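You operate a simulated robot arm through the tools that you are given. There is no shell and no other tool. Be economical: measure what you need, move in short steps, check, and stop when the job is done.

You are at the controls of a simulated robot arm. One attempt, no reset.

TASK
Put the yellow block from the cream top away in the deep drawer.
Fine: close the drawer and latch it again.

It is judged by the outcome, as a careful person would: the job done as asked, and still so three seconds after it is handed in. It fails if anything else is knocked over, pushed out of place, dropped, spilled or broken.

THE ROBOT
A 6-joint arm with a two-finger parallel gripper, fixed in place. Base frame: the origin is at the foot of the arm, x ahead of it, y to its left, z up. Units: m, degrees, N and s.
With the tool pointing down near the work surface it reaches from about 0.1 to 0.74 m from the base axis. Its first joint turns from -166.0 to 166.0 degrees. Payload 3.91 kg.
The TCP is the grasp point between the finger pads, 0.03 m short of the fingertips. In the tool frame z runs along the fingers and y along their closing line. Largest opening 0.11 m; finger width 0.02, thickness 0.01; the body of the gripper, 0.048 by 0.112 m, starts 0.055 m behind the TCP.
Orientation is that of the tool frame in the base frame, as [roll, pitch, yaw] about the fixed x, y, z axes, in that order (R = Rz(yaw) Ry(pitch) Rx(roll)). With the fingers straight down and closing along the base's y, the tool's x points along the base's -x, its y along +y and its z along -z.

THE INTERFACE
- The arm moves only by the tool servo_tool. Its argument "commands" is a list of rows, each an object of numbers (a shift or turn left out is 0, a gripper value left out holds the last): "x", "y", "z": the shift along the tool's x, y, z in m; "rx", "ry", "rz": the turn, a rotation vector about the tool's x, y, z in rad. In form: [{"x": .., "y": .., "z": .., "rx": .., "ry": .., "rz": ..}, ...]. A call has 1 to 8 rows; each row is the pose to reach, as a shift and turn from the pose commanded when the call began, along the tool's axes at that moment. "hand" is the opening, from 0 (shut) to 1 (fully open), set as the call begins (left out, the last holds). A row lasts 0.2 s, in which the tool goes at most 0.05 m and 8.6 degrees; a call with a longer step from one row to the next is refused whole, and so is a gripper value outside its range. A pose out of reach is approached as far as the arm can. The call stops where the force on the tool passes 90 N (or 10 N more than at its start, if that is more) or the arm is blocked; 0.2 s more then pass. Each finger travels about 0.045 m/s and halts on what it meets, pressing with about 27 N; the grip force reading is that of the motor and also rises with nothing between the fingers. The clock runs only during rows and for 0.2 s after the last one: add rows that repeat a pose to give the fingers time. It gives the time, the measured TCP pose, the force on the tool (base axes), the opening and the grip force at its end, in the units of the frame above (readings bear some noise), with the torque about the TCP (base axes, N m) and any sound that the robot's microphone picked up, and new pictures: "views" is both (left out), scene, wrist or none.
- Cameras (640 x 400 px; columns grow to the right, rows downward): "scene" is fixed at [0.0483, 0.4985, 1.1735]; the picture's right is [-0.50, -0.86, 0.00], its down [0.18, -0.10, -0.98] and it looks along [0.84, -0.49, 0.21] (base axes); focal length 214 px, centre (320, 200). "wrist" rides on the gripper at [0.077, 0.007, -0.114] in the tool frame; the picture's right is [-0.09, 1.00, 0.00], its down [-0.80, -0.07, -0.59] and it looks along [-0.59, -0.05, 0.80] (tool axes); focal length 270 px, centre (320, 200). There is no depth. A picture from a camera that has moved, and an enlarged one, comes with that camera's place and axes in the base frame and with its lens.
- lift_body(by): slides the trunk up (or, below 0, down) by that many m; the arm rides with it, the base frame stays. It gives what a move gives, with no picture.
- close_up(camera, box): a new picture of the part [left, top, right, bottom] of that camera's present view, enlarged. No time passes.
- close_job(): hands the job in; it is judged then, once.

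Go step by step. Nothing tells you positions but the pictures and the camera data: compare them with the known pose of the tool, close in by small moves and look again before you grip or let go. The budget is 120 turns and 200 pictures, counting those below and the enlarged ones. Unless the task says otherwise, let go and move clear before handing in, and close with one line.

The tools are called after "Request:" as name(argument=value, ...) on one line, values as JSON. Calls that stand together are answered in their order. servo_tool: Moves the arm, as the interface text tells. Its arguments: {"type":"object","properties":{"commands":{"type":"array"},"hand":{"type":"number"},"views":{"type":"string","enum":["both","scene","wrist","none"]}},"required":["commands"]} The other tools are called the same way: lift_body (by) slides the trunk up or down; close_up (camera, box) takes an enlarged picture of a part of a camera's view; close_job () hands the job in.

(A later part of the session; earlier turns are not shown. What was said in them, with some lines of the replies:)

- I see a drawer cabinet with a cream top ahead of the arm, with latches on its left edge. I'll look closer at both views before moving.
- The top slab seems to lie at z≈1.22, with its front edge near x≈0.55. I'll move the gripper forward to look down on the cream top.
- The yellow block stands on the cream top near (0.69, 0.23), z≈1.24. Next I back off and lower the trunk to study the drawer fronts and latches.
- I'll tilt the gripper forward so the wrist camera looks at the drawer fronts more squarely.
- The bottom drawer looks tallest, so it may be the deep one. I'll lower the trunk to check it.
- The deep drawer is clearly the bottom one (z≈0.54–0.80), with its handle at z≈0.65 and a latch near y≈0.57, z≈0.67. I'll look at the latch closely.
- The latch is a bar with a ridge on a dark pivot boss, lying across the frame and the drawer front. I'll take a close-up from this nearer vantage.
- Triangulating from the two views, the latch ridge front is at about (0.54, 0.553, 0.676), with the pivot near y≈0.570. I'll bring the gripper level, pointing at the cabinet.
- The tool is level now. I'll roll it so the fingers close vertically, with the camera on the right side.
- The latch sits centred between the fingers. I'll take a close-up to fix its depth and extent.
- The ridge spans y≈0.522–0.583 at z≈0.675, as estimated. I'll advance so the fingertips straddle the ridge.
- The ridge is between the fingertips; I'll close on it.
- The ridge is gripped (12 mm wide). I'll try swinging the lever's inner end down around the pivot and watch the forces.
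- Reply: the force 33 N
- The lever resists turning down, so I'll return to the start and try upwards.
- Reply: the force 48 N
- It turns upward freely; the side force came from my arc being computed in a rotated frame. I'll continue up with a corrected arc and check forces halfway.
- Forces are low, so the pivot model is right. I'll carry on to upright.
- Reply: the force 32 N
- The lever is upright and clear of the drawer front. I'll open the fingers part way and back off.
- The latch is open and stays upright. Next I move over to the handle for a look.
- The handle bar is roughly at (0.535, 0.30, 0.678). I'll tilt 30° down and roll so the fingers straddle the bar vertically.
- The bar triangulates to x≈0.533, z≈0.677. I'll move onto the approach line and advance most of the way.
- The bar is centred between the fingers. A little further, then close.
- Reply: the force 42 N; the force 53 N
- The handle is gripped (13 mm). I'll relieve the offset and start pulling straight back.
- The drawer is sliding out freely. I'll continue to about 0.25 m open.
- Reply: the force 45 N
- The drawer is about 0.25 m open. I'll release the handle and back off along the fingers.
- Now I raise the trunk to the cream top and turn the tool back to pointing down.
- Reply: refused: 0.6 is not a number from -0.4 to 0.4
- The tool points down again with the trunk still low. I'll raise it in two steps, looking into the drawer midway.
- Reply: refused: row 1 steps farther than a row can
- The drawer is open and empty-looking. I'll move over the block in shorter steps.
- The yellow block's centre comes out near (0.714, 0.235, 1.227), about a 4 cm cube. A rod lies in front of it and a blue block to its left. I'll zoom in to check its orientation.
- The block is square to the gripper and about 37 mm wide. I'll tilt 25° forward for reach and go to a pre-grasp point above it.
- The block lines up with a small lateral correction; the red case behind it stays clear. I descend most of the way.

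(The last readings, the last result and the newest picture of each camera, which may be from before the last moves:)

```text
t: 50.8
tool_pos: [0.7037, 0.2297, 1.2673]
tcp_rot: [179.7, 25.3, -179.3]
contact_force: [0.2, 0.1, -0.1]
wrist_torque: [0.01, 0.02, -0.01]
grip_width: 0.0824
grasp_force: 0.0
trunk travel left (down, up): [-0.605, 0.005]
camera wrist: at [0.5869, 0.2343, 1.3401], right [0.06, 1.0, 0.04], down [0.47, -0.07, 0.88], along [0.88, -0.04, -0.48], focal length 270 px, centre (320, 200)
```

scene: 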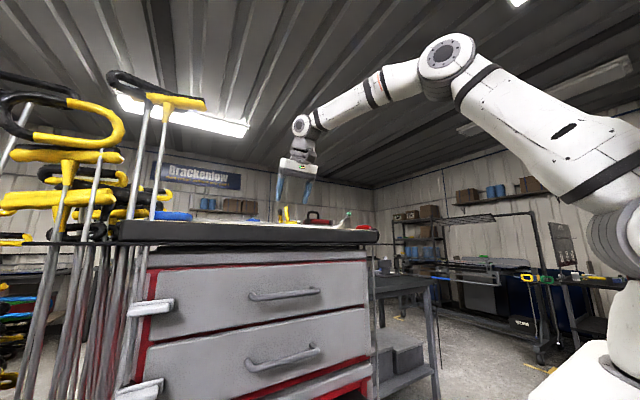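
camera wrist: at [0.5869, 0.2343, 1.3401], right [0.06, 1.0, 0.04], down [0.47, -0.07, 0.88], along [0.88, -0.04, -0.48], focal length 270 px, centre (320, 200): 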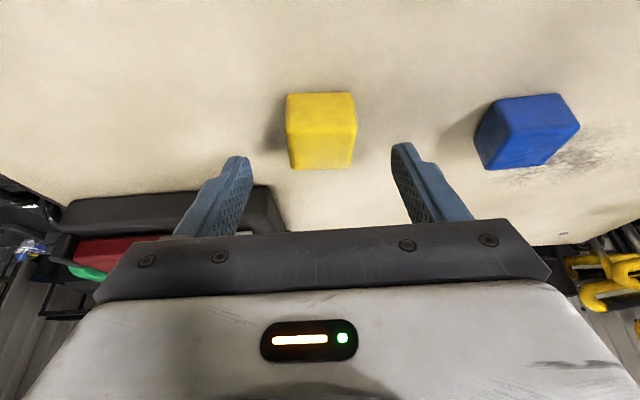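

Everything agrees; the last bit of descent, then close on the block.

Request:
servo_tool(commands=[{"y": 0.001, "z": 0.015}, {"y": 0.001, "z": 0.026}], views="none")

Request:
servo_tool(commands=[{}, {}, {}, {}, {}], hand=0, views="wrist")

```text
t: 51.4
tool_pos: [0.7129, 0.2309, 1.2514]
tcp_rot: [179.6, 25.9, -179.3]
contact_force: [-7.6, 0.8, 28.4]
wrist_torque: [-1.22, 0.09, -0.49]
grip_width: 0.0819
grasp_force: 0.2
trunk travel left (down, up): [-0.605, 0.005]
```

```text
t: 52.5
tool_pos: [0.7111, 0.2249, 1.2519]
tcp_rot: [179.4, 25.8, -179.5]
contact_force: [-3.6, -32.3, 41.0]
wrist_torque: [-1.84, -0.01, -0.23]
grip_width: 0.0366
grasp_force: 26.4
trunk travel left (down, up): [-0.605, 0.005]
camera wrist: at [0.5928, 0.2282, 1.3232], right [0.07, 1.0, 0.05], down [0.46, -0.07, 0.88], along [0.88, -0.04, -0.47], focal length 270 px, centre (320, 200)
```

wrist: 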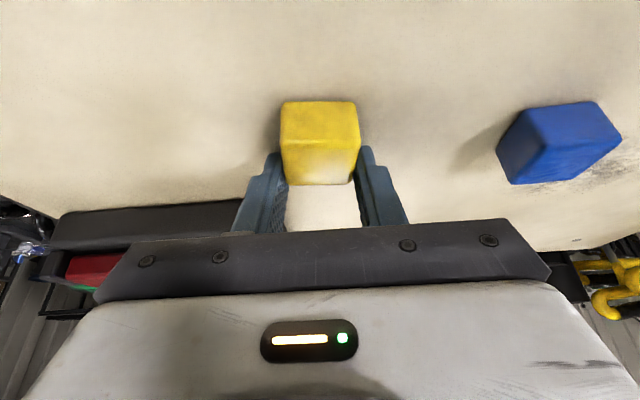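

I have it, but only by its far half and the tips press on the top. I'll reopen, raise slightly, shift back about 15 mm and regrip.

Request:
servo_tool(commands=[{"y": -0.006, "z": -0.007}, {"y": -0.006, "z": -0.007}, {"y": -0.006, "z": -0.007}, {"x": 0.0098, "y": -0.006, "z": -0.0168}, {"x": 0.0098, "y": -0.006, "z": -0.0168}], hand=0.6, views="wrist")

```text
t: 53.8
tool_pos: [0.7004, 0.2235, 1.2524]
tcp_rot: [179.7, 24.8, -179.3]
contact_force: [-0.5, -0.6, -0.6]
wrist_torque: [0.0, -0.03, 0.02]
grip_width: 0.0659
grasp_force: 0.0
trunk travel left (down, up): [-0.605, 0.005]
camera wrist: at [0.5812, 0.2289, 1.3252], right [0.07, 1.0, 0.04], down [0.48, -0.07, 0.88], along [0.88, -0.04, -0.48], focal length 270 px, centre (320, 200)
```

wrist: 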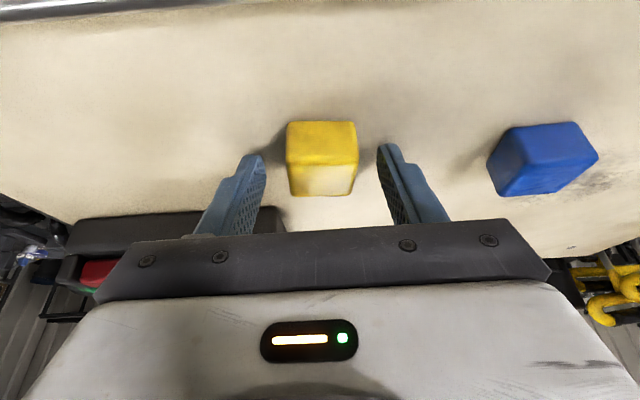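

The fingertips now flank the block's middle, free of the surface. Closing.

Request:
servo_tool(commands=[{}, {}, {}, {}, {}], hand=0, views="wrist")

```text
t: 55.0
tool_pos: [0.6987, 0.2241, 1.255]
tcp_rot: [179.7, 25.1, -179.4]
contact_force: [0.0, 0.8, -0.1]
wrist_torque: [-0.01, -0.01, 0.01]
grip_width: 0.0362
grasp_force: 27.3
trunk travel left (down, up): [-0.605, 0.005]
camera wrist: at [0.5813, 0.2295, 1.3275], right [0.06, 1.0, 0.04], down [0.47, -0.07, 0.88], along [0.88, -0.04, -0.48], focal length 270 px, centre (320, 200)
```

wrist: 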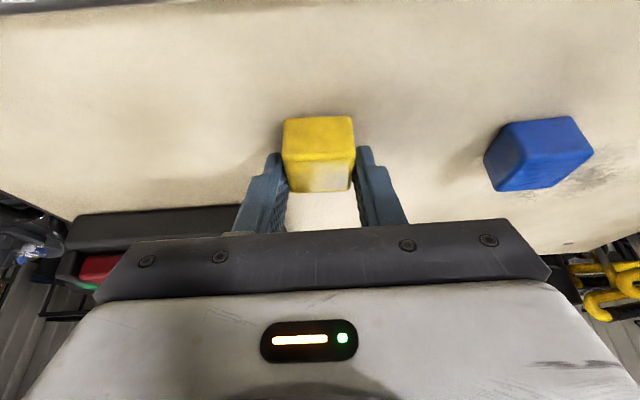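

A clean centred grip with no side forces. I'll lift straight up 9 cm and check.

Request:
servo_tool(commands=[{"x": -0.0127, "z": -0.0272}, {"x": -0.0254, "z": -0.0544}, {"x": -0.0381, "z": -0.0815}], views="both")

```text
t: 55.8
tool_pos: [0.6992, 0.2239, 1.3441]
tcp_rot: [179.8, 25.2, -179.3]
contact_force: [-0.9, 0.0, -0.4]
wrist_torque: [-0.02, 0.03, 0.01]
grip_width: 0.0355
grasp_force: 26.9
trunk travel left (down, up): [-0.605, 0.005]
camera wrist: at [0.5804, 0.2284, 1.4176], right [0.07, 1.0, 0.04], down [0.47, -0.07, 0.88], along [0.88, -0.04, -0.48], focal length 270 px, centre (320, 200)
```

scene: 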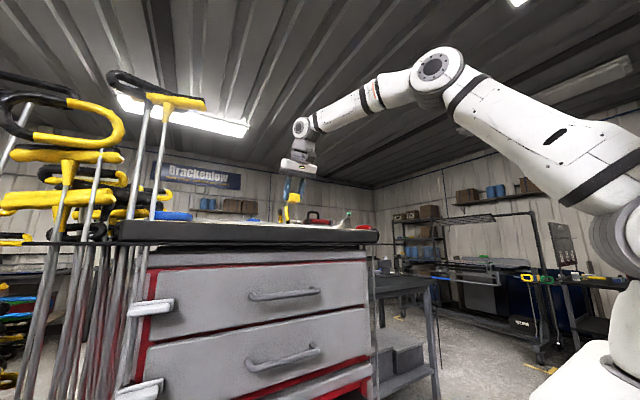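
wrist: 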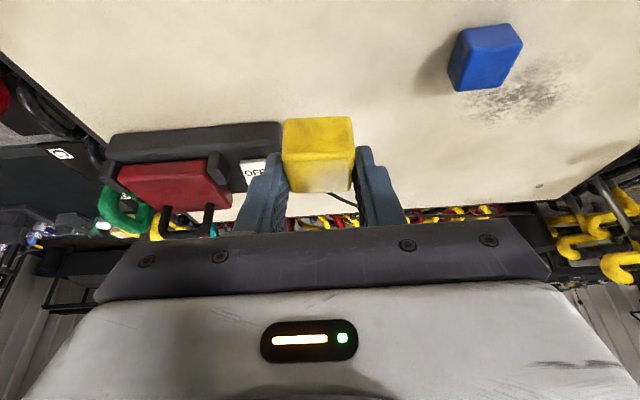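

The block is held. I'll retract it back over the front of the cabinet while straightening the tool.

Request:
servo_tool(commands=[{"x": 0.0307, "y": 0.008, "z": -0.0199, "ry": 0.0545}, {"x": 0.0615, "y": 0.016, "z": -0.0397, "ry": 0.109}, {"x": 0.0922, "y": 0.025, "z": -0.0596, "ry": 0.1635}, {"x": 0.1229, "y": 0.033, "z": -0.0795, "ry": 0.218}, {"x": 0.1536, "y": 0.041, "z": -0.0993, "ry": 0.2725}, {"x": 0.1844, "y": 0.05, "z": -0.1192, "ry": 0.327}, {"x": 0.2151, "y": 0.058, "z": -0.139, "ry": 0.3815}, {"x": 0.2458, "y": 0.066, "z": -0.1589, "ry": 0.436}], views="none")

Request:
lift_body(by=-0.35)

Request:
close_up(camera="wrist", box=[0, 0, 640, 400])

```text
t: 57.5
tool_pos: [0.4064, 0.2848, 1.3835]
tcp_rot: [179.6, 0.2, -179.3]
contact_force: [-0.2, -0.4, 0.3]
wrist_torque: [0.0, -0.01, 0.02]
grip_width: 0.0356
grasp_force: 27.4
trunk travel left (down, up): [-0.605, 0.005]
```

```text
t: 61.0
tool_pos: [0.4068, 0.285, 1.034]
tcp_rot: [179.7, 0.2, -179.2]
contact_force: [0.2, 0.7, -0.4]
wrist_torque: [-0.01, -0.02, 0.02]
grip_width: 0.0353
grasp_force: 26.9
trunk travel left (down, up): [-0.255, 0.355]
```

```text
1.00 times, centred on (320, 200) of wrist (not enlarged: the box is as wide or as high as the picture)
camera zoom: at [0.3301, 0.2898, 1.1499], right [0.07, 1.0, 0.01], down [0.8, -0.06, 0.6], along [0.6, -0.04, -0.8], focal length 270 px, centre (320, 200)
```

zoom: 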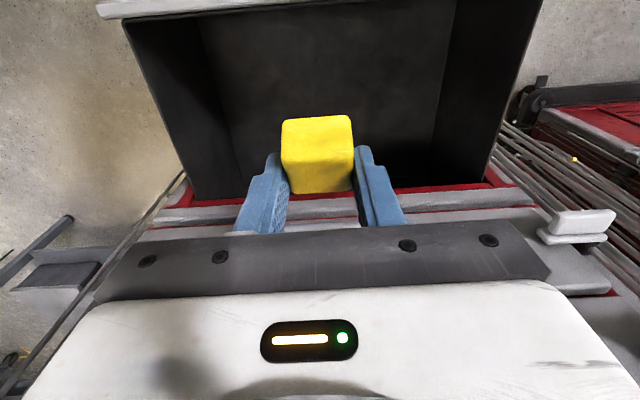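

I see the open drawer beneath the block. I'll turn the gripper 90° so the camera sits sideways, clear of the drawer's front wall, and centre over the opening.

Request:
servo_tool(commands=[{"x": -0.01, "rz": -0.1428}, {"x": -0.02, "rz": -0.2856}, {"x": -0.03, "rz": -0.4284}, {"x": -0.031, "rz": -0.5712}, {"x": -0.031, "rz": -0.714}, {"x": -0.031, "rz": -0.8568}, {"x": -0.031, "rz": -0.9996}, {"x": -0.031, "rz": -1.1424}], views="none")

Request:
servo_tool(commands=[{"rz": -0.1428}, {"rz": -0.2856}, {"rz": -0.4284}, {"rz": -0.4284}], views="both")

```text
t: 62.8
tool_pos: [0.4389, 0.2855, 1.0343]
tcp_rot: [-179.9, 0.3, -113.5]
contact_force: [0.0, 0.1, -0.8]
wrist_torque: [-0.01, 0.02, 0.0]
grip_width: 0.0351
grasp_force: 26.8
trunk travel left (down, up): [-0.255, 0.355]
```

```text
t: 63.8
tool_pos: [0.4383, 0.2852, 1.0343]
tcp_rot: [-179.8, 0.4, -89.0]
contact_force: [0.1, 0.1, -1.4]
wrist_torque: [0.0, 0.0, 0.03]
grip_width: 0.0351
grasp_force: 26.8
trunk travel left (down, up): [-0.255, 0.355]
camera wrist: at [0.4327, 0.2077, 1.1497], right [-1.0, 0.07, 0.0], down [0.06, 0.8, 0.6], along [0.05, 0.6, -0.8], focal length 270 px, centre (320, 200)
```

scene: 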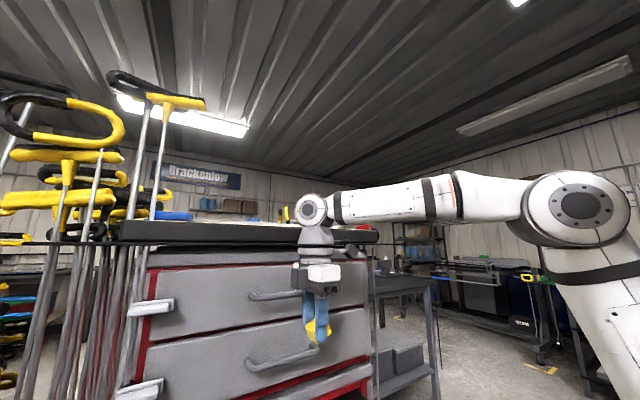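
wrist: 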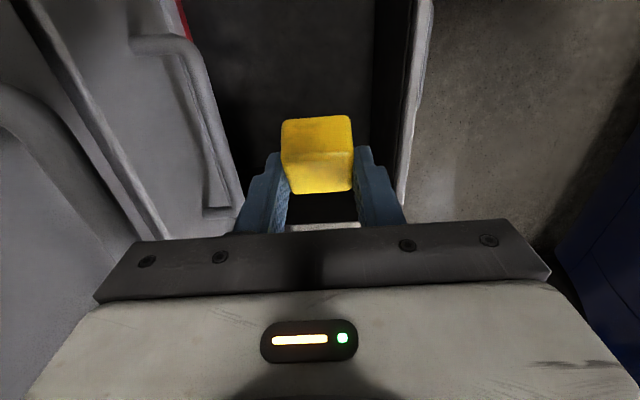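

Clearances to the upper handles and the drawer's front panel look balanced at x≈0.438. I'll lower the trunk.

Request:
lift_body(by=-0.25)

Request:
close_up(camera="wrist", box=[0, 0, 640, 400])

```text
t: 66.3
tool_pos: [0.4391, 0.2851, 0.7839]
tcp_rot: [-179.8, 0.3, -89.2]
contact_force: [0.8, 0.0, -1.4]
wrist_torque: [-0.01, 0.01, 0.0]
grip_width: 0.0353
grasp_force: 26.8
trunk travel left (down, up): [-0.005, 0.605]
```

```text
1.00 times, centred on (320, 200) of wrist (not enlarged: the box is as wide or as high as the picture)
camera zoom: at [0.4325, 0.2076, 0.8997], right [-1.0, 0.07, 0.0], down [0.06, 0.8, 0.6], along [0.05, 0.6, -0.8], focal length 270 px, centre (320, 200)
```

zoom: 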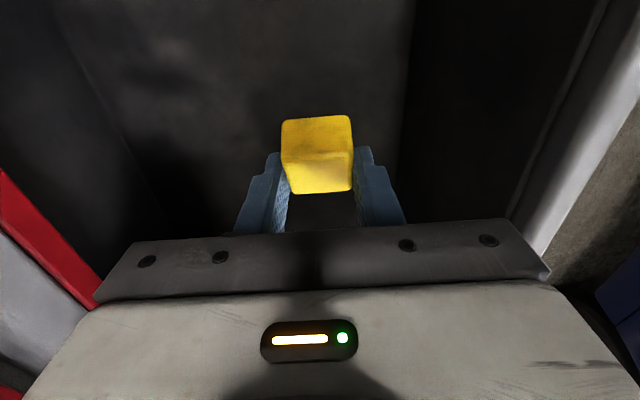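

The block is inside the drawer mouth. I'll lower it further toward the floor, watching the force.

Request:
servo_tool(commands=[{"z": 0.03}, {"z": 0.06}, {"z": 0.09}, {"z": 0.11}], views="wrist")

```text
t: 67.3
tool_pos: [0.4391, 0.2865, 0.6746]
tcp_rot: [-179.9, 0.3, -89.3]
contact_force: [-0.7, 0.1, -1.0]
wrist_torque: [-0.03, 0.0, -0.02]
grip_width: 0.0352
grasp_force: 26.7
trunk travel left (down, up): [-0.005, 0.605]
camera wrist: at [0.4329, 0.2077, 0.7905], right [-1.0, 0.07, 0.0], down [0.06, 0.8, 0.6], along [0.05, 0.6, -0.8], focal length 270 px, centre (320, 200)
```

wrist: 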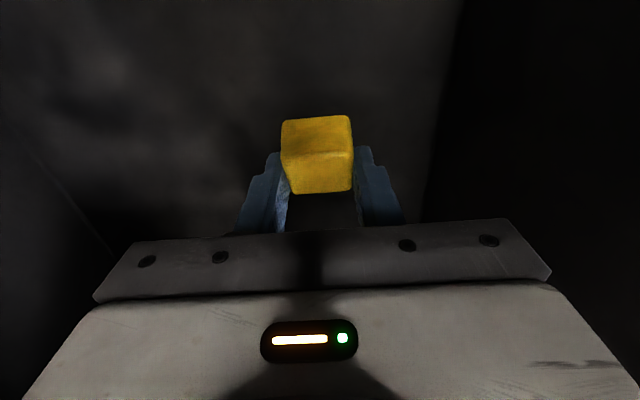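

Still free. I'll continue in 15 mm steps until I feel the floor.

Request:
servo_tool(commands=[{"z": 0.015}, {"z": 0.03}, {"z": 0.04}], views="none")

Request:
servo_tool(commands=[{"z": 0.008}, {"z": 0.015}], views="wrist")

```text
t: 68.2
tool_pos: [0.4384, 0.2856, 0.6327]
tcp_rot: [-179.7, 0.2, -89.2]
contact_force: [0.3, -0.6, -0.6]
wrist_torque: [-0.01, -0.03, 0.03]
grip_width: 0.0353
grasp_force: 26.9
trunk travel left (down, up): [-0.005, 0.605]
```

```text
t: 68.8
tool_pos: [0.4396, 0.2861, 0.619]
tcp_rot: [-179.6, 0.3, -89.3]
contact_force: [-0.3, 0.5, -1.1]
wrist_torque: [0.05, 0.06, -0.03]
grip_width: 0.035
grasp_force: 26.9
trunk travel left (down, up): [-0.005, 0.605]
camera wrist: at [0.4329, 0.2082, 0.7349], right [-1.0, 0.07, 0.0], down [0.06, 0.8, 0.6], along [0.05, 0.6, -0.8], focal length 270 px, centre (320, 200)
```

wrist: 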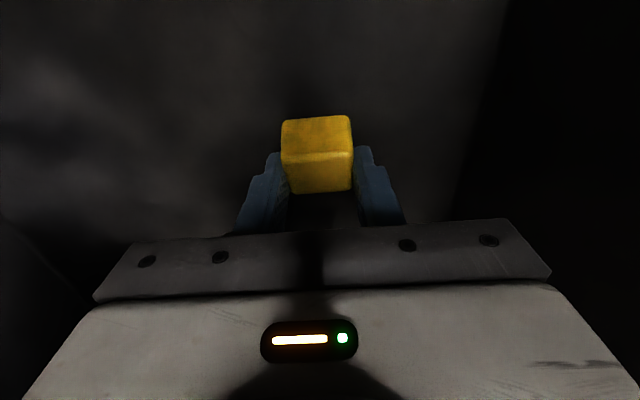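

Request:
servo_tool(commands=[{"z": 0.004}, {"z": 0.008}], views="none")

```text
t: 69.3
tool_pos: [0.4389, 0.2852, 0.6108]
tcp_rot: [-179.7, 0.3, -89.2]
contact_force: [0.4, -0.7, -0.4]
wrist_torque: [0.0, -0.06, -0.01]
grip_width: 0.0351
grasp_force: 27.2
trunk travel left (down, up): [-0.005, 0.605]
```

Still no contact at TCP z≈0.611, so I keep lowering in small steps.

Request:
servo_tool(commands=[{"z": 0.004}, {"z": 0.008}], views="none")

```text
t: 70.0
tool_pos: [0.4391, 0.2858, 0.6025]
tcp_rot: [-179.8, 0.4, -89.2]
contact_force: [-0.2, 1.4, -0.8]
wrist_torque: [0.0, 0.03, 0.02]
grip_width: 0.035
grasp_force: 27.4
trunk travel left (down, up): [-0.005, 0.605]
```

Request:
servo_tool(commands=[{"z": 0.004}, {"z": 0.008}], views="wrist")

```text
t: 70.5
tool_pos: [0.4398, 0.2854, 0.5979]
tcp_rot: [-179.3, 0.6, -89.1]
contact_force: [-0.9, -2.7, 42.6]
wrist_torque: [0.0, 0.18, -0.04]
grip_width: 0.0357
grasp_force: 27.1
trunk travel left (down, up): [-0.005, 0.605]
camera wrist: at [0.4328, 0.2079, 0.7142], right [-1.0, 0.07, -0.01], down [0.05, 0.8, 0.6], along [0.05, 0.6, -0.8], focal length 270 px, centre (320, 200)
```

wrist: 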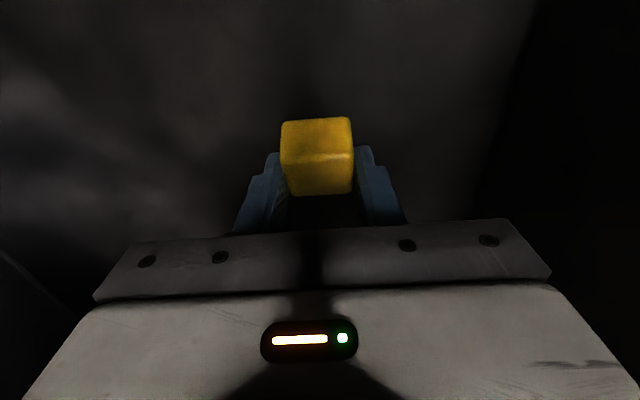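

The block touches the floor. I ease off 3 mm and open the fingers.

Request:
servo_tool(commands=[{"z": -0.003}, {"z": -0.003}, {"z": -0.003}, {"z": -0.003}], hand=0.65, views="wrist")

```text
t: 71.5
tool_pos: [0.4393, 0.2854, 0.5966]
tcp_rot: [-179.8, 0.2, -89.1]
contact_force: [0.7, 0.3, 0.7]
wrist_torque: [-0.03, 0.01, 0.02]
grip_width: 0.0713
grasp_force: 0.1
trunk travel left (down, up): [-0.005, 0.605]
camera wrist: at [0.4333, 0.2085, 0.7134], right [-1.0, 0.07, 0.0], down [0.06, 0.8, 0.6], along [0.05, 0.6, -0.8], focal length 270 px, centre (320, 200)
```

wrist: 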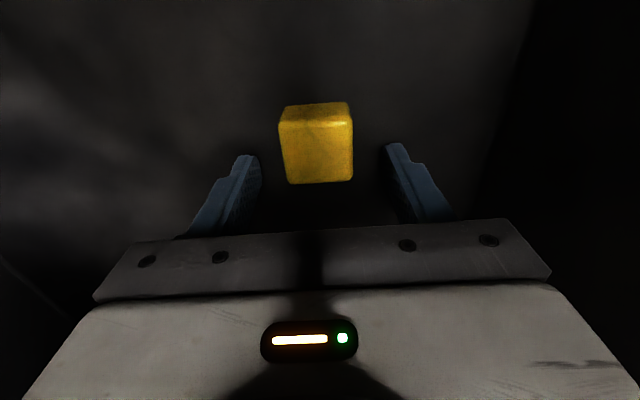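

The block rests flat on the drawer floor. I'll raise the gripper straight out and then move it in front of the drawer.

Request:
servo_tool(commands=[{"z": -0.04}, {"z": -0.08}, {"z": -0.12}, {"z": -0.16}, {"z": -0.2}, {"z": -0.24}, {"z": -0.28}, {"z": -0.31}], views="wrist")

Request:
servo_tool(commands=[{"y": 0.04}, {"y": 0.08}, {"y": 0.12}, {"y": 0.16}, {"y": 0.2}, {"y": 0.23}], hand=0.45, views="none")

Request:
servo_tool(commands=[{"rx": 0.131}, {"rx": 0.262}, {"rx": 0.393}, {"rx": 0.524}, {"rx": 0.655}, {"rx": 0.785}, {"rx": 0.916}, {"rx": 1.047}], views="both")

```text
t: 73.3
tool_pos: [0.4381, 0.2849, 0.908]
tcp_rot: [-179.7, 0.2, -89.3]
contact_force: [0.7, 0.5, 0.4]
wrist_torque: [0.0, 0.01, -0.03]
grip_width: 0.0716
grasp_force: 0.1
trunk travel left (down, up): [-0.005, 0.605]
camera wrist: at [0.4323, 0.2075, 1.0241], right [-1.0, 0.07, 0.0], down [0.06, 0.8, 0.6], along [0.05, 0.6, -0.8], focal length 270 px, centre (320, 200)
```

wrist: 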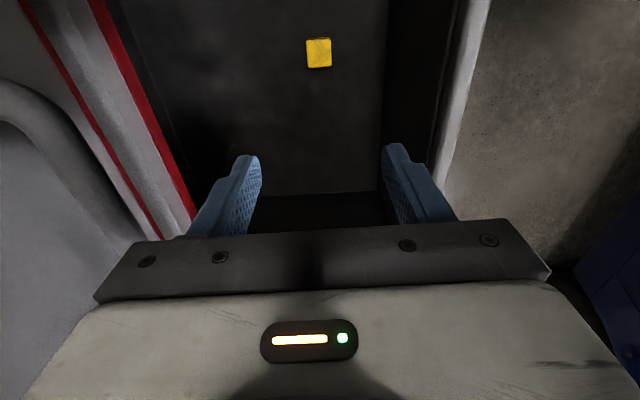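

```text
t: 74.8
tool_pos: [0.2078, 0.281, 0.907]
tcp_rot: [-179.9, 0.3, -89.3]
contact_force: [0.1, 0.3, 0.3]
wrist_torque: [-0.02, 0.02, -0.02]
grip_width: 0.0496
grasp_force: 0.1
trunk travel left (down, up): [-0.005, 0.605]
```

```text
t: 76.5
tool_pos: [0.2074, 0.2809, 0.9062]
tcp_rot: [-119.7, 0.3, -89.2]
contact_force: [-0.4, 0.0, 0.7]
wrist_torque: [-0.02, -0.02, 0.01]
grip_width: 0.0497
grasp_force: 0.1
trunk travel left (down, up): [-0.005, 0.605]
camera wrist: at [0.1064, 0.2025, 0.959], right [-0.49, 0.09, -0.87], down [-0.49, 0.79, 0.36], along [0.72, 0.6, -0.35], focal length 270 px, centre (320, 200)
```

scene: 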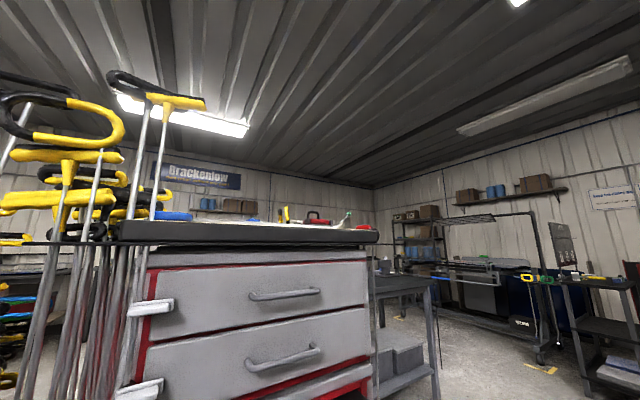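
wrist: 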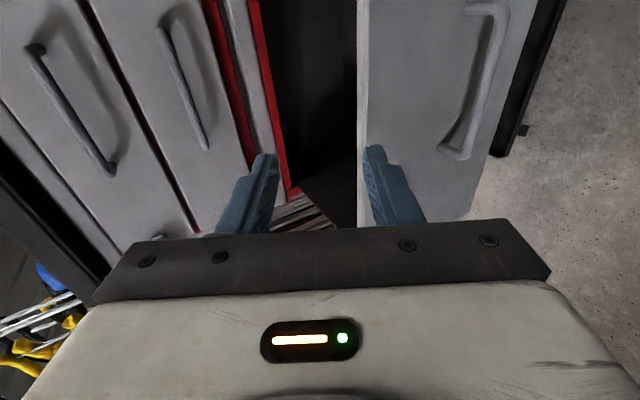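

The block lies in the drawer. I'll go down in front of the handle and re-grip it for a controlled push.

Request:
servo_tool(commands=[{"x": -0.003, "y": 0.034, "z": 0.0206}, {"x": -0.006, "y": 0.068, "z": 0.0412}, {"x": -0.009, "y": 0.102, "z": 0.0618}, {"x": -0.012, "y": 0.136, "z": 0.0824}, {"x": -0.015, "y": 0.17, "z": 0.103}], views="none")

Request:
servo_tool(commands=[{"z": 0.025}, {"z": 0.05}, {"z": 0.063}], views="wrist")

```text
t: 77.8
tool_pos: [0.2128, 0.2971, 0.7068]
tcp_rot: [-119.8, 0.2, -89.1]
contact_force: [0.7, -0.2, -0.2]
wrist_torque: [0.0, -0.01, 0.01]
grip_width: 0.0495
grasp_force: 0.0
trunk travel left (down, up): [-0.005, 0.605]
```

```text
t: 78.5
tool_pos: [0.2677, 0.298, 0.6756]
tcp_rot: [-119.8, 0.3, -89.2]
contact_force: [0.0, 0.1, 0.8]
wrist_torque: [0.0, -0.02, 0.0]
grip_width: 0.0494
grasp_force: 0.1
trunk travel left (down, up): [-0.005, 0.605]
camera wrist: at [0.166, 0.2192, 0.7294], right [-0.5, 0.08, -0.86], down [-0.49, 0.79, 0.36], along [0.72, 0.6, -0.35], focal length 270 px, centre (320, 200)
```

wrist: 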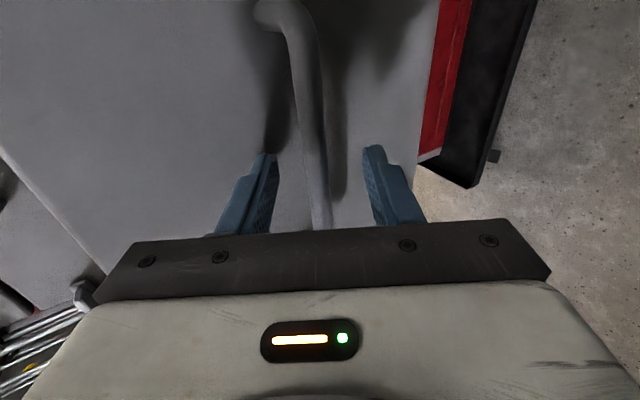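

The bar is between the fingers. Closing and starting the push.

Request:
servo_tool(commands=[{}, {}, {}, {}], hand=0, views="none")

Request:
servo_tool(commands=[{"y": -0.015, "z": 0.026}, {"y": -0.03, "z": 0.052}, {"y": -0.045, "z": 0.0779}, {"y": -0.06, "z": 0.1039}, {"y": -0.075, "z": 0.1299}, {"y": -0.09, "z": 0.1559}, {"y": -0.105, "z": 0.1819}, {"y": -0.115, "z": 0.1992}], views="wrist")

```text
t: 79.5
tool_pos: [0.2661, 0.2977, 0.678]
tcp_rot: [-119.6, 0.4, -89.2]
contact_force: [1.8, 1.5, 14.9]
wrist_torque: [0.13, -0.13, -0.51]
grip_width: 0.0125
grasp_force: 44.7
trunk travel left (down, up): [-0.005, 0.605]
```

```text
t: 81.3
tool_pos: [0.499, 0.2981, 0.6779]
tcp_rot: [-119.7, 0.2, -89.6]
contact_force: [0.2, -38.1, 11.8]
wrist_torque: [-0.09, -0.14, -0.79]
grip_width: 0.0125
grasp_force: 45.3
trunk travel left (down, up): [-0.005, 0.605]
camera wrist: at [0.3962, 0.2203, 0.7306], right [-0.49, 0.09, -0.87], down [-0.49, 0.8, 0.36], along [0.72, 0.6, -0.35], focal length 270 px, centre (320, 200)
```

wrist: 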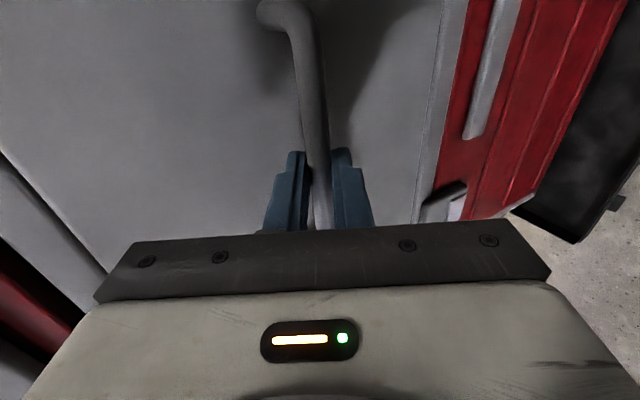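

Nearly closed. I push the last couple of centimetres gently.

Request:
servo_tool(commands=[{"y": -0.004, "z": 0.007}, {"y": -0.0085, "z": 0.0147}, {"y": -0.011, "z": 0.019}], views="wrist")

```text
t: 82.2
tool_pos: [0.5162, 0.302, 0.6775]
tcp_rot: [-119.8, 0.2, -89.2]
contact_force: [-33.7, -28.7, -1.8]
wrist_torque: [0.13, 0.23, -0.62]
grip_width: 0.0127
grasp_force: 44.5
trunk travel left (down, up): [-0.005, 0.605]
camera wrist: at [0.4154, 0.2225, 0.7301], right [-0.5, 0.08, -0.86], down [-0.49, 0.79, 0.36], along [0.71, 0.6, -0.35], focal length 270 px, centre (320, 200)
```

wrist: 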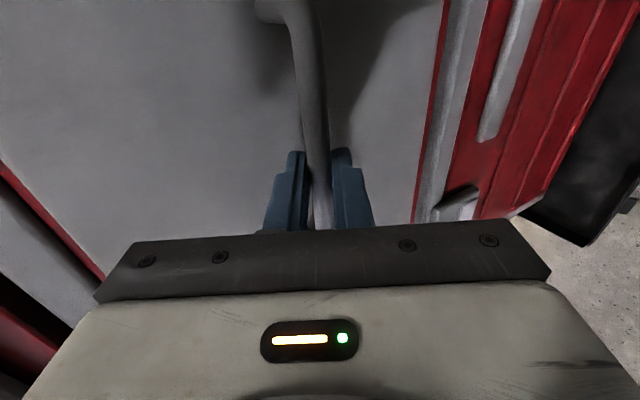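

The drawer has met its stop. I release, back off and look.

Request:
servo_tool(commands=[{}, {}, {"z": -0.02}, {"z": -0.05}, {"z": -0.09}, {"z": -0.12}], hand=0.32, views="wrist")

```text
t: 83.5
tool_pos: [0.4139, 0.3014, 0.7365]
tcp_rot: [-119.9, 0.1, -89.1]
contact_force: [0.3, -0.1, -0.8]
wrist_torque: [-0.02, 0.03, -0.02]
grip_width: 0.0351
grasp_force: 0.1
trunk travel left (down, up): [-0.005, 0.605]
camera wrist: at [0.3139, 0.2214, 0.7894], right [-0.5, 0.08, -0.86], down [-0.49, 0.79, 0.36], along [0.71, 0.6, -0.35], focal length 270 px, centre (320, 200)
```

wrist: 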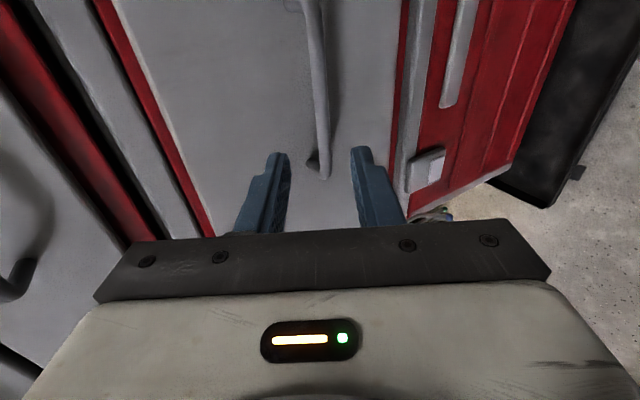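

The drawer is flush. Now I reverse my wrist turns and return to the latch lever.

Request:
servo_tool(commands=[{"rz": -0.1428}, {"rz": -0.2856}, {"rz": -0.4284}, {"rz": -0.5712}, {"rz": -0.714}, {"rz": -0.8568}, {"rz": -0.9996}, {"rz": -1.1424}], views="none")

Request:
servo_tool(commands=[{"rz": -0.14}, {"rz": -0.28}, {"rz": -0.415}, {"rz": -0.415}], views="none")

Request:
servo_tool(commands=[{"ry": 0.131}, {"ry": 0.262}, {"ry": 0.393}, {"ry": 0.524}, {"ry": 0.524}], views="none")

Request:
servo_tool(commands=[{"y": -0.045}, {"y": -0.09}, {"y": -0.135}, {"y": -0.18}, {"y": -0.225}, {"y": -0.266}], views="wrist")

```text
t: 85.3
tool_pos: [0.4139, 0.3, 0.738]
tcp_rot: [-143.9, -52.0, -41.8]
contact_force: [0.6, 0.4, 0.4]
wrist_torque: [0.0, 0.02, 0.0]
grip_width: 0.0351
grasp_force: 0.1
trunk travel left (down, up): [-0.005, 0.605]
```

```text
t: 86.3
tool_pos: [0.4148, 0.3009, 0.7381]
tcp_rot: [-178.3, -60.2, -1.1]
contact_force: [0.1, -0.1, 0.0]
wrist_torque: [0.01, 0.01, 0.03]
grip_width: 0.0351
grasp_force: 0.1
trunk travel left (down, up): [-0.005, 0.605]
```

```text
t: 87.5
tool_pos: [0.4145, 0.2993, 0.736]
tcp_rot: [-71.7, -89.1, -108.0]
contact_force: [0.6, -0.4, -0.1]
wrist_torque: [-0.01, 0.01, -0.03]
grip_width: 0.0351
grasp_force: 0.0
trunk travel left (down, up): [-0.005, 0.605]
```

```text
t: 89.0
tool_pos: [0.4124, 0.5659, 0.7424]
tcp_rot: [-76.8, -89.0, -102.8]
contact_force: [-0.6, -0.5, 0.7]
wrist_torque: [0.0, 0.04, 0.01]
grip_width: 0.035
grasp_force: 0.0
trunk travel left (down, up): [-0.005, 0.605]
camera wrist: at [0.2982, 0.5575, 0.8204], right [0.01, -0.99, -0.1], down [-0.59, 0.08, -0.8], along [0.81, 0.07, -0.59], focal length 270 px, centre (320, 200)
```

wrist: 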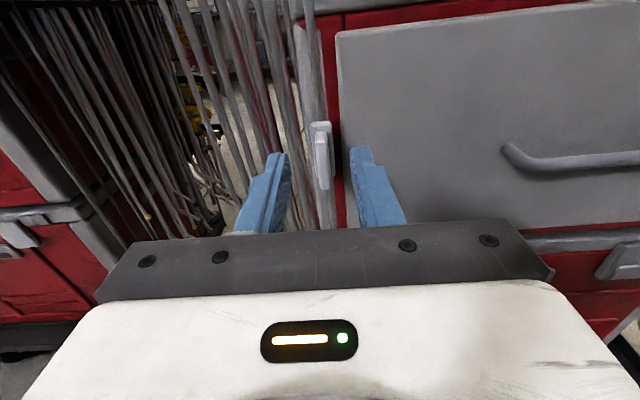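

The lever is where I left it, upright. I'll go down to its grip height and advance over it.

Request:
servo_tool(commands=[{"x": -0.04, "y": -0.003}, {"x": -0.04, "y": -0.003, "z": 0.04}, {"x": -0.04, "y": -0.003, "z": 0.075}], views="wrist")

```text
t: 89.8
tool_pos: [0.4883, 0.5698, 0.7026]
tcp_rot: [-73.1, -89.2, -106.4]
contact_force: [-1.4, 0.0, -0.1]
wrist_torque: [-0.01, -0.01, 0.02]
grip_width: 0.0356
grasp_force: 0.0
trunk travel left (down, up): [-0.005, 0.605]
camera wrist: at [0.3741, 0.5609, 0.7811], right [0.01, -0.99, -0.1], down [-0.59, 0.08, -0.8], along [0.81, 0.07, -0.59], focal length 270 px, centre (320, 200)
```

wrist: 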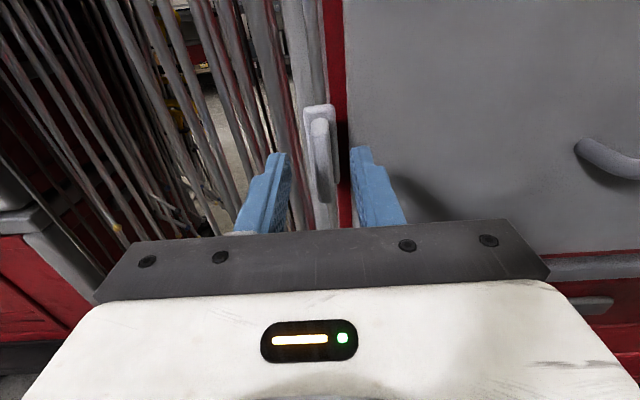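

The ridge is centred. I advance the last 3 cm and close.

Request:
servo_tool(commands=[{"z": 0.016}, {"z": 0.032}], views="none")

Request:
servo_tool(commands=[{}, {}, {}], hand=0, views="wrist")

```text
t: 90.3
tool_pos: [0.5188, 0.5703, 0.7014]
tcp_rot: [-74.9, -89.0, -104.6]
contact_force: [0.0, 0.3, -0.4]
wrist_torque: [0.02, -0.03, -0.01]
grip_width: 0.0354
grasp_force: 0.0
trunk travel left (down, up): [-0.005, 0.605]
```

```text
t: 91.2
tool_pos: [0.5201, 0.5683, 0.7021]
tcp_rot: [-75.8, -89.1, -103.8]
contact_force: [-7.2, -19.7, -3.2]
wrist_torque: [-0.59, -0.08, -0.66]
grip_width: 0.0119
grasp_force: 44.9
trunk travel left (down, up): [-0.005, 0.605]
camera wrist: at [0.4059, 0.5604, 0.7804], right [0.01, -0.99, -0.1], down [-0.59, 0.08, -0.8], along [0.81, 0.07, -0.59], focal length 270 px, centre (320, 200)
```

wrist: 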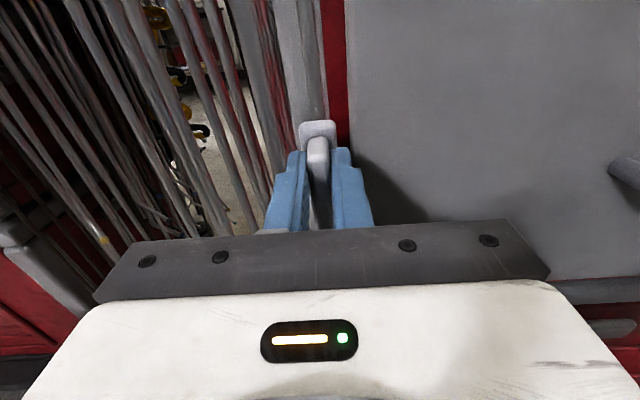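

The lever is gripped again. I'll swing it back down along the same arc.

Request:
servo_tool(commands=[{"x": 0.0002, "y": 0.005, "rz": 0.14}, {"x": -0.0006, "y": 0.0091, "rz": 0.28}, {"x": -0.0021, "y": 0.013, "rz": 0.42}, {"x": -0.004, "y": 0.0167, "rz": 0.56}, {"x": -0.0066, "y": 0.0201, "rz": 0.7}, {"x": -0.0094, "y": 0.0231, "rz": 0.84}, {"x": -0.0128, "y": 0.0257, "rz": 0.98}, {"x": -0.0163, "y": 0.0278, "rz": 1.12}], views="wrist")

```text
t: 93.0
tool_pos: [0.5203, 0.5429, 0.6854]
tcp_rot: [-89.9, -24.8, -89.7]
contact_force: [-14.0, -28.5, -13.8]
wrist_torque: [-0.76, 0.22, -1.12]
grip_width: 0.0117
grasp_force: 44.7
trunk travel left (down, up): [-0.005, 0.605]
camera wrist: at [0.4067, 0.4685, 0.7127], right [0.0, -0.34, -0.94], down [-0.6, 0.75, -0.27], along [0.8, 0.56, -0.2], focal length 270 px, centre (320, 200)
```

wrist: 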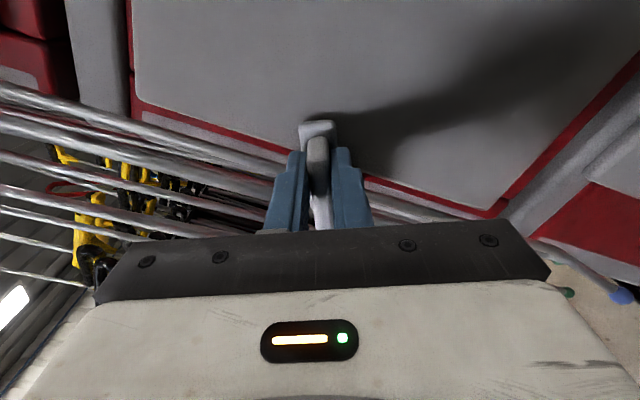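

It follows well. I finish the swing to horizontal.

Request:
servo_tool(commands=[{"x": -0.0003, "y": 0.0041, "rz": 0.14}, {"x": -0.0012, "y": 0.0082, "rz": 0.28}, {"x": -0.0027, "y": 0.0123, "rz": 0.42}, {"x": -0.0029, "y": 0.0127, "rz": 0.436}, {"x": -0.0029, "y": 0.0127, "rz": 0.436}], views="wrist")

```text
t: 94.2
tool_pos: [0.5208, 0.539, 0.6734]
tcp_rot: [-89.9, 0.2, -89.6]
contact_force: [-10.6, -27.9, -14.8]
wrist_torque: [-0.42, 0.36, -0.93]
grip_width: 0.0117
grasp_force: 45.2
trunk travel left (down, up): [-0.005, 0.605]
camera wrist: at [0.4068, 0.4615, 0.6667], right [0.0, 0.09, -1.0], down [-0.6, 0.8, 0.07], along [0.8, 0.6, 0.06], focal length 270 px, centre (320, 200)
```

wrist: 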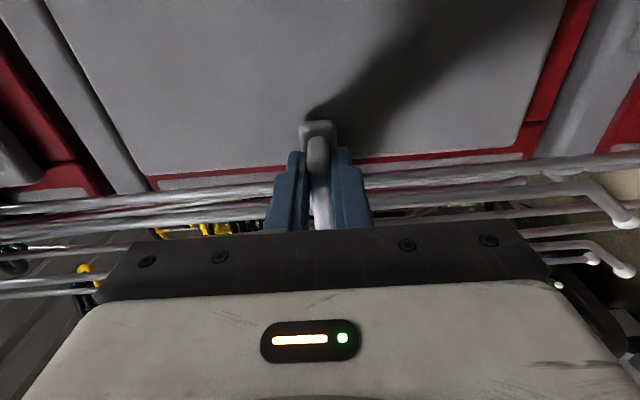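

The lever lies across the drawer front as at the start. I'll release and back off to compare with the first view.

Request:
servo_tool(commands=[{}, {}, {}, {"z": -0.02}, {"z": -0.06}, {"z": -0.092}], hand=0.5, views="wrist")

Request:
close_up(camera="wrist", box=[260, 40, 400, 160])

```text
t: 95.5
tool_pos: [0.4287, 0.5382, 0.6704]
tcp_rot: [-89.8, 0.1, -89.4]
contact_force: [0.2, 0.5, -0.4]
wrist_torque: [0.0, -0.05, 0.02]
grip_width: 0.0551
grasp_force: 0.1
trunk travel left (down, up): [-0.005, 0.605]
camera wrist: at [0.3149, 0.4615, 0.6661], right [0.0, 0.09, -1.0], down [-0.6, 0.8, 0.07], along [0.8, 0.6, 0.06], focal length 270 px, centre (320, 200)
```

wrist: 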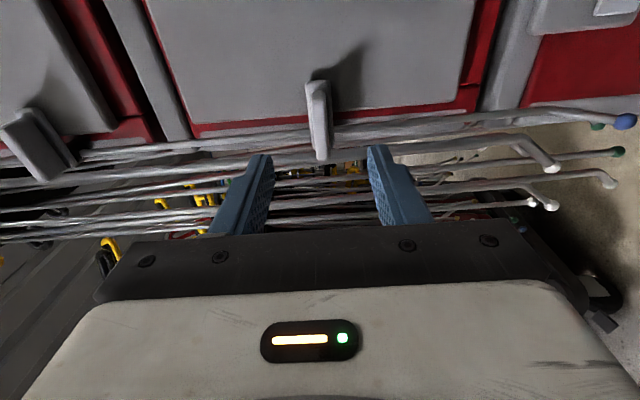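

```text
3.33 times, centred on (330, 100) of wrist
camera zoom: at [0.3149, 0.4615, 0.6661], right [0.0, 0.09, -1.0], down [-0.6, 0.8, 0.07], along [0.8, 0.6, 0.06], focal length 901 px, centre (287, 533)
```

zoom: 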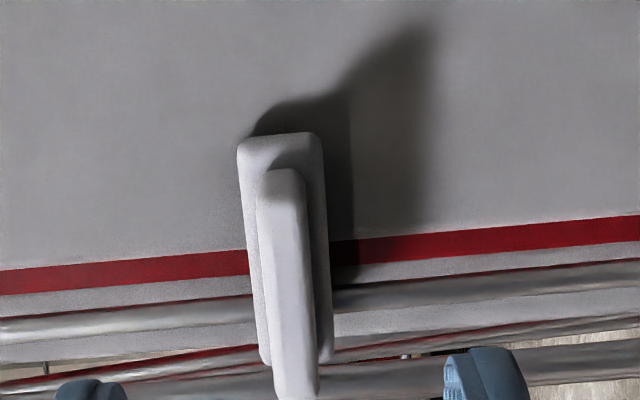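

The latch matches its original position and the drawer front sits flush. I'll retreat farther for a final overview.

Request:
servo_tool(commands=[{"z": -0.04, "x": 0.01}, {"z": -0.08, "x": 0.04}, {"z": -0.12, "x": 0.08}, {"z": -0.15, "x": 0.12}], views="both")

```text
refused: row 3 steps farther than a row can; nothing moved
```

Request:
servo_tool(commands=[{"z": -0.04}, {"z": -0.08}, {"z": -0.12}, {"z": -0.12, "x": 0.04}, {"z": -0.12, "x": 0.08}], views="both")

```text
t: 96.8
tool_pos: [0.3093, 0.4586, 0.6719]
tcp_rot: [-89.7, 0.1, -89.5]
contact_force: [0.3, 0.6, -0.2]
wrist_torque: [-0.02, -0.04, -0.01]
grip_width: 0.0554
grasp_force: 0.0
trunk travel left (down, up): [-0.005, 0.605]
camera wrist: at [0.1958, 0.3805, 0.6659], right [0.0, 0.09, -1.0], down [-0.6, 0.8, 0.07], along [0.8, 0.6, 0.06], focal length 270 px, centre (320, 200)
```

scene: 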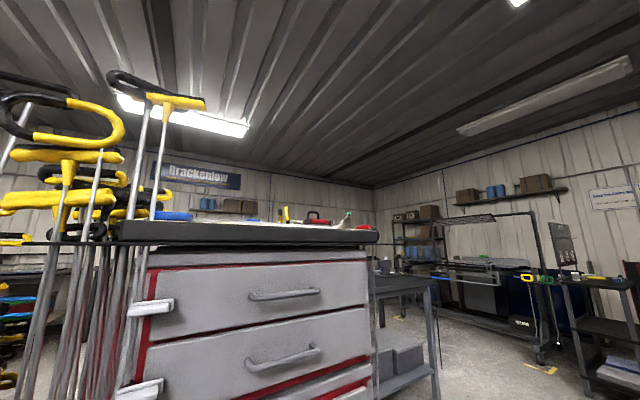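
wrist: 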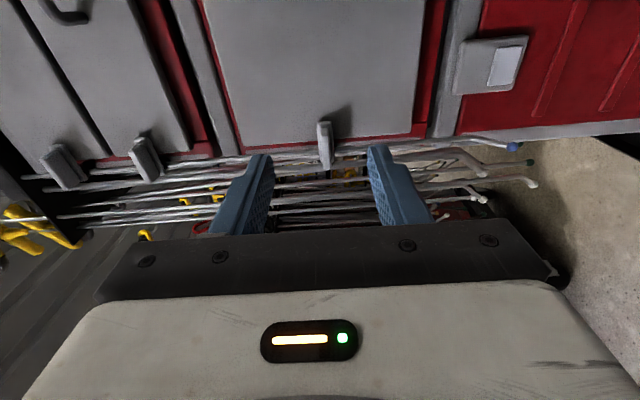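

The drawer is shut, its latch lies across the front like the others, and the gripper is clear, so I'm handing in.

Request:
close_job()

```text
The job is handed in.
```

The yellow block is in the deep bottom drawer, and the drawer is closed and latched again. I saw nothing else disturbed.
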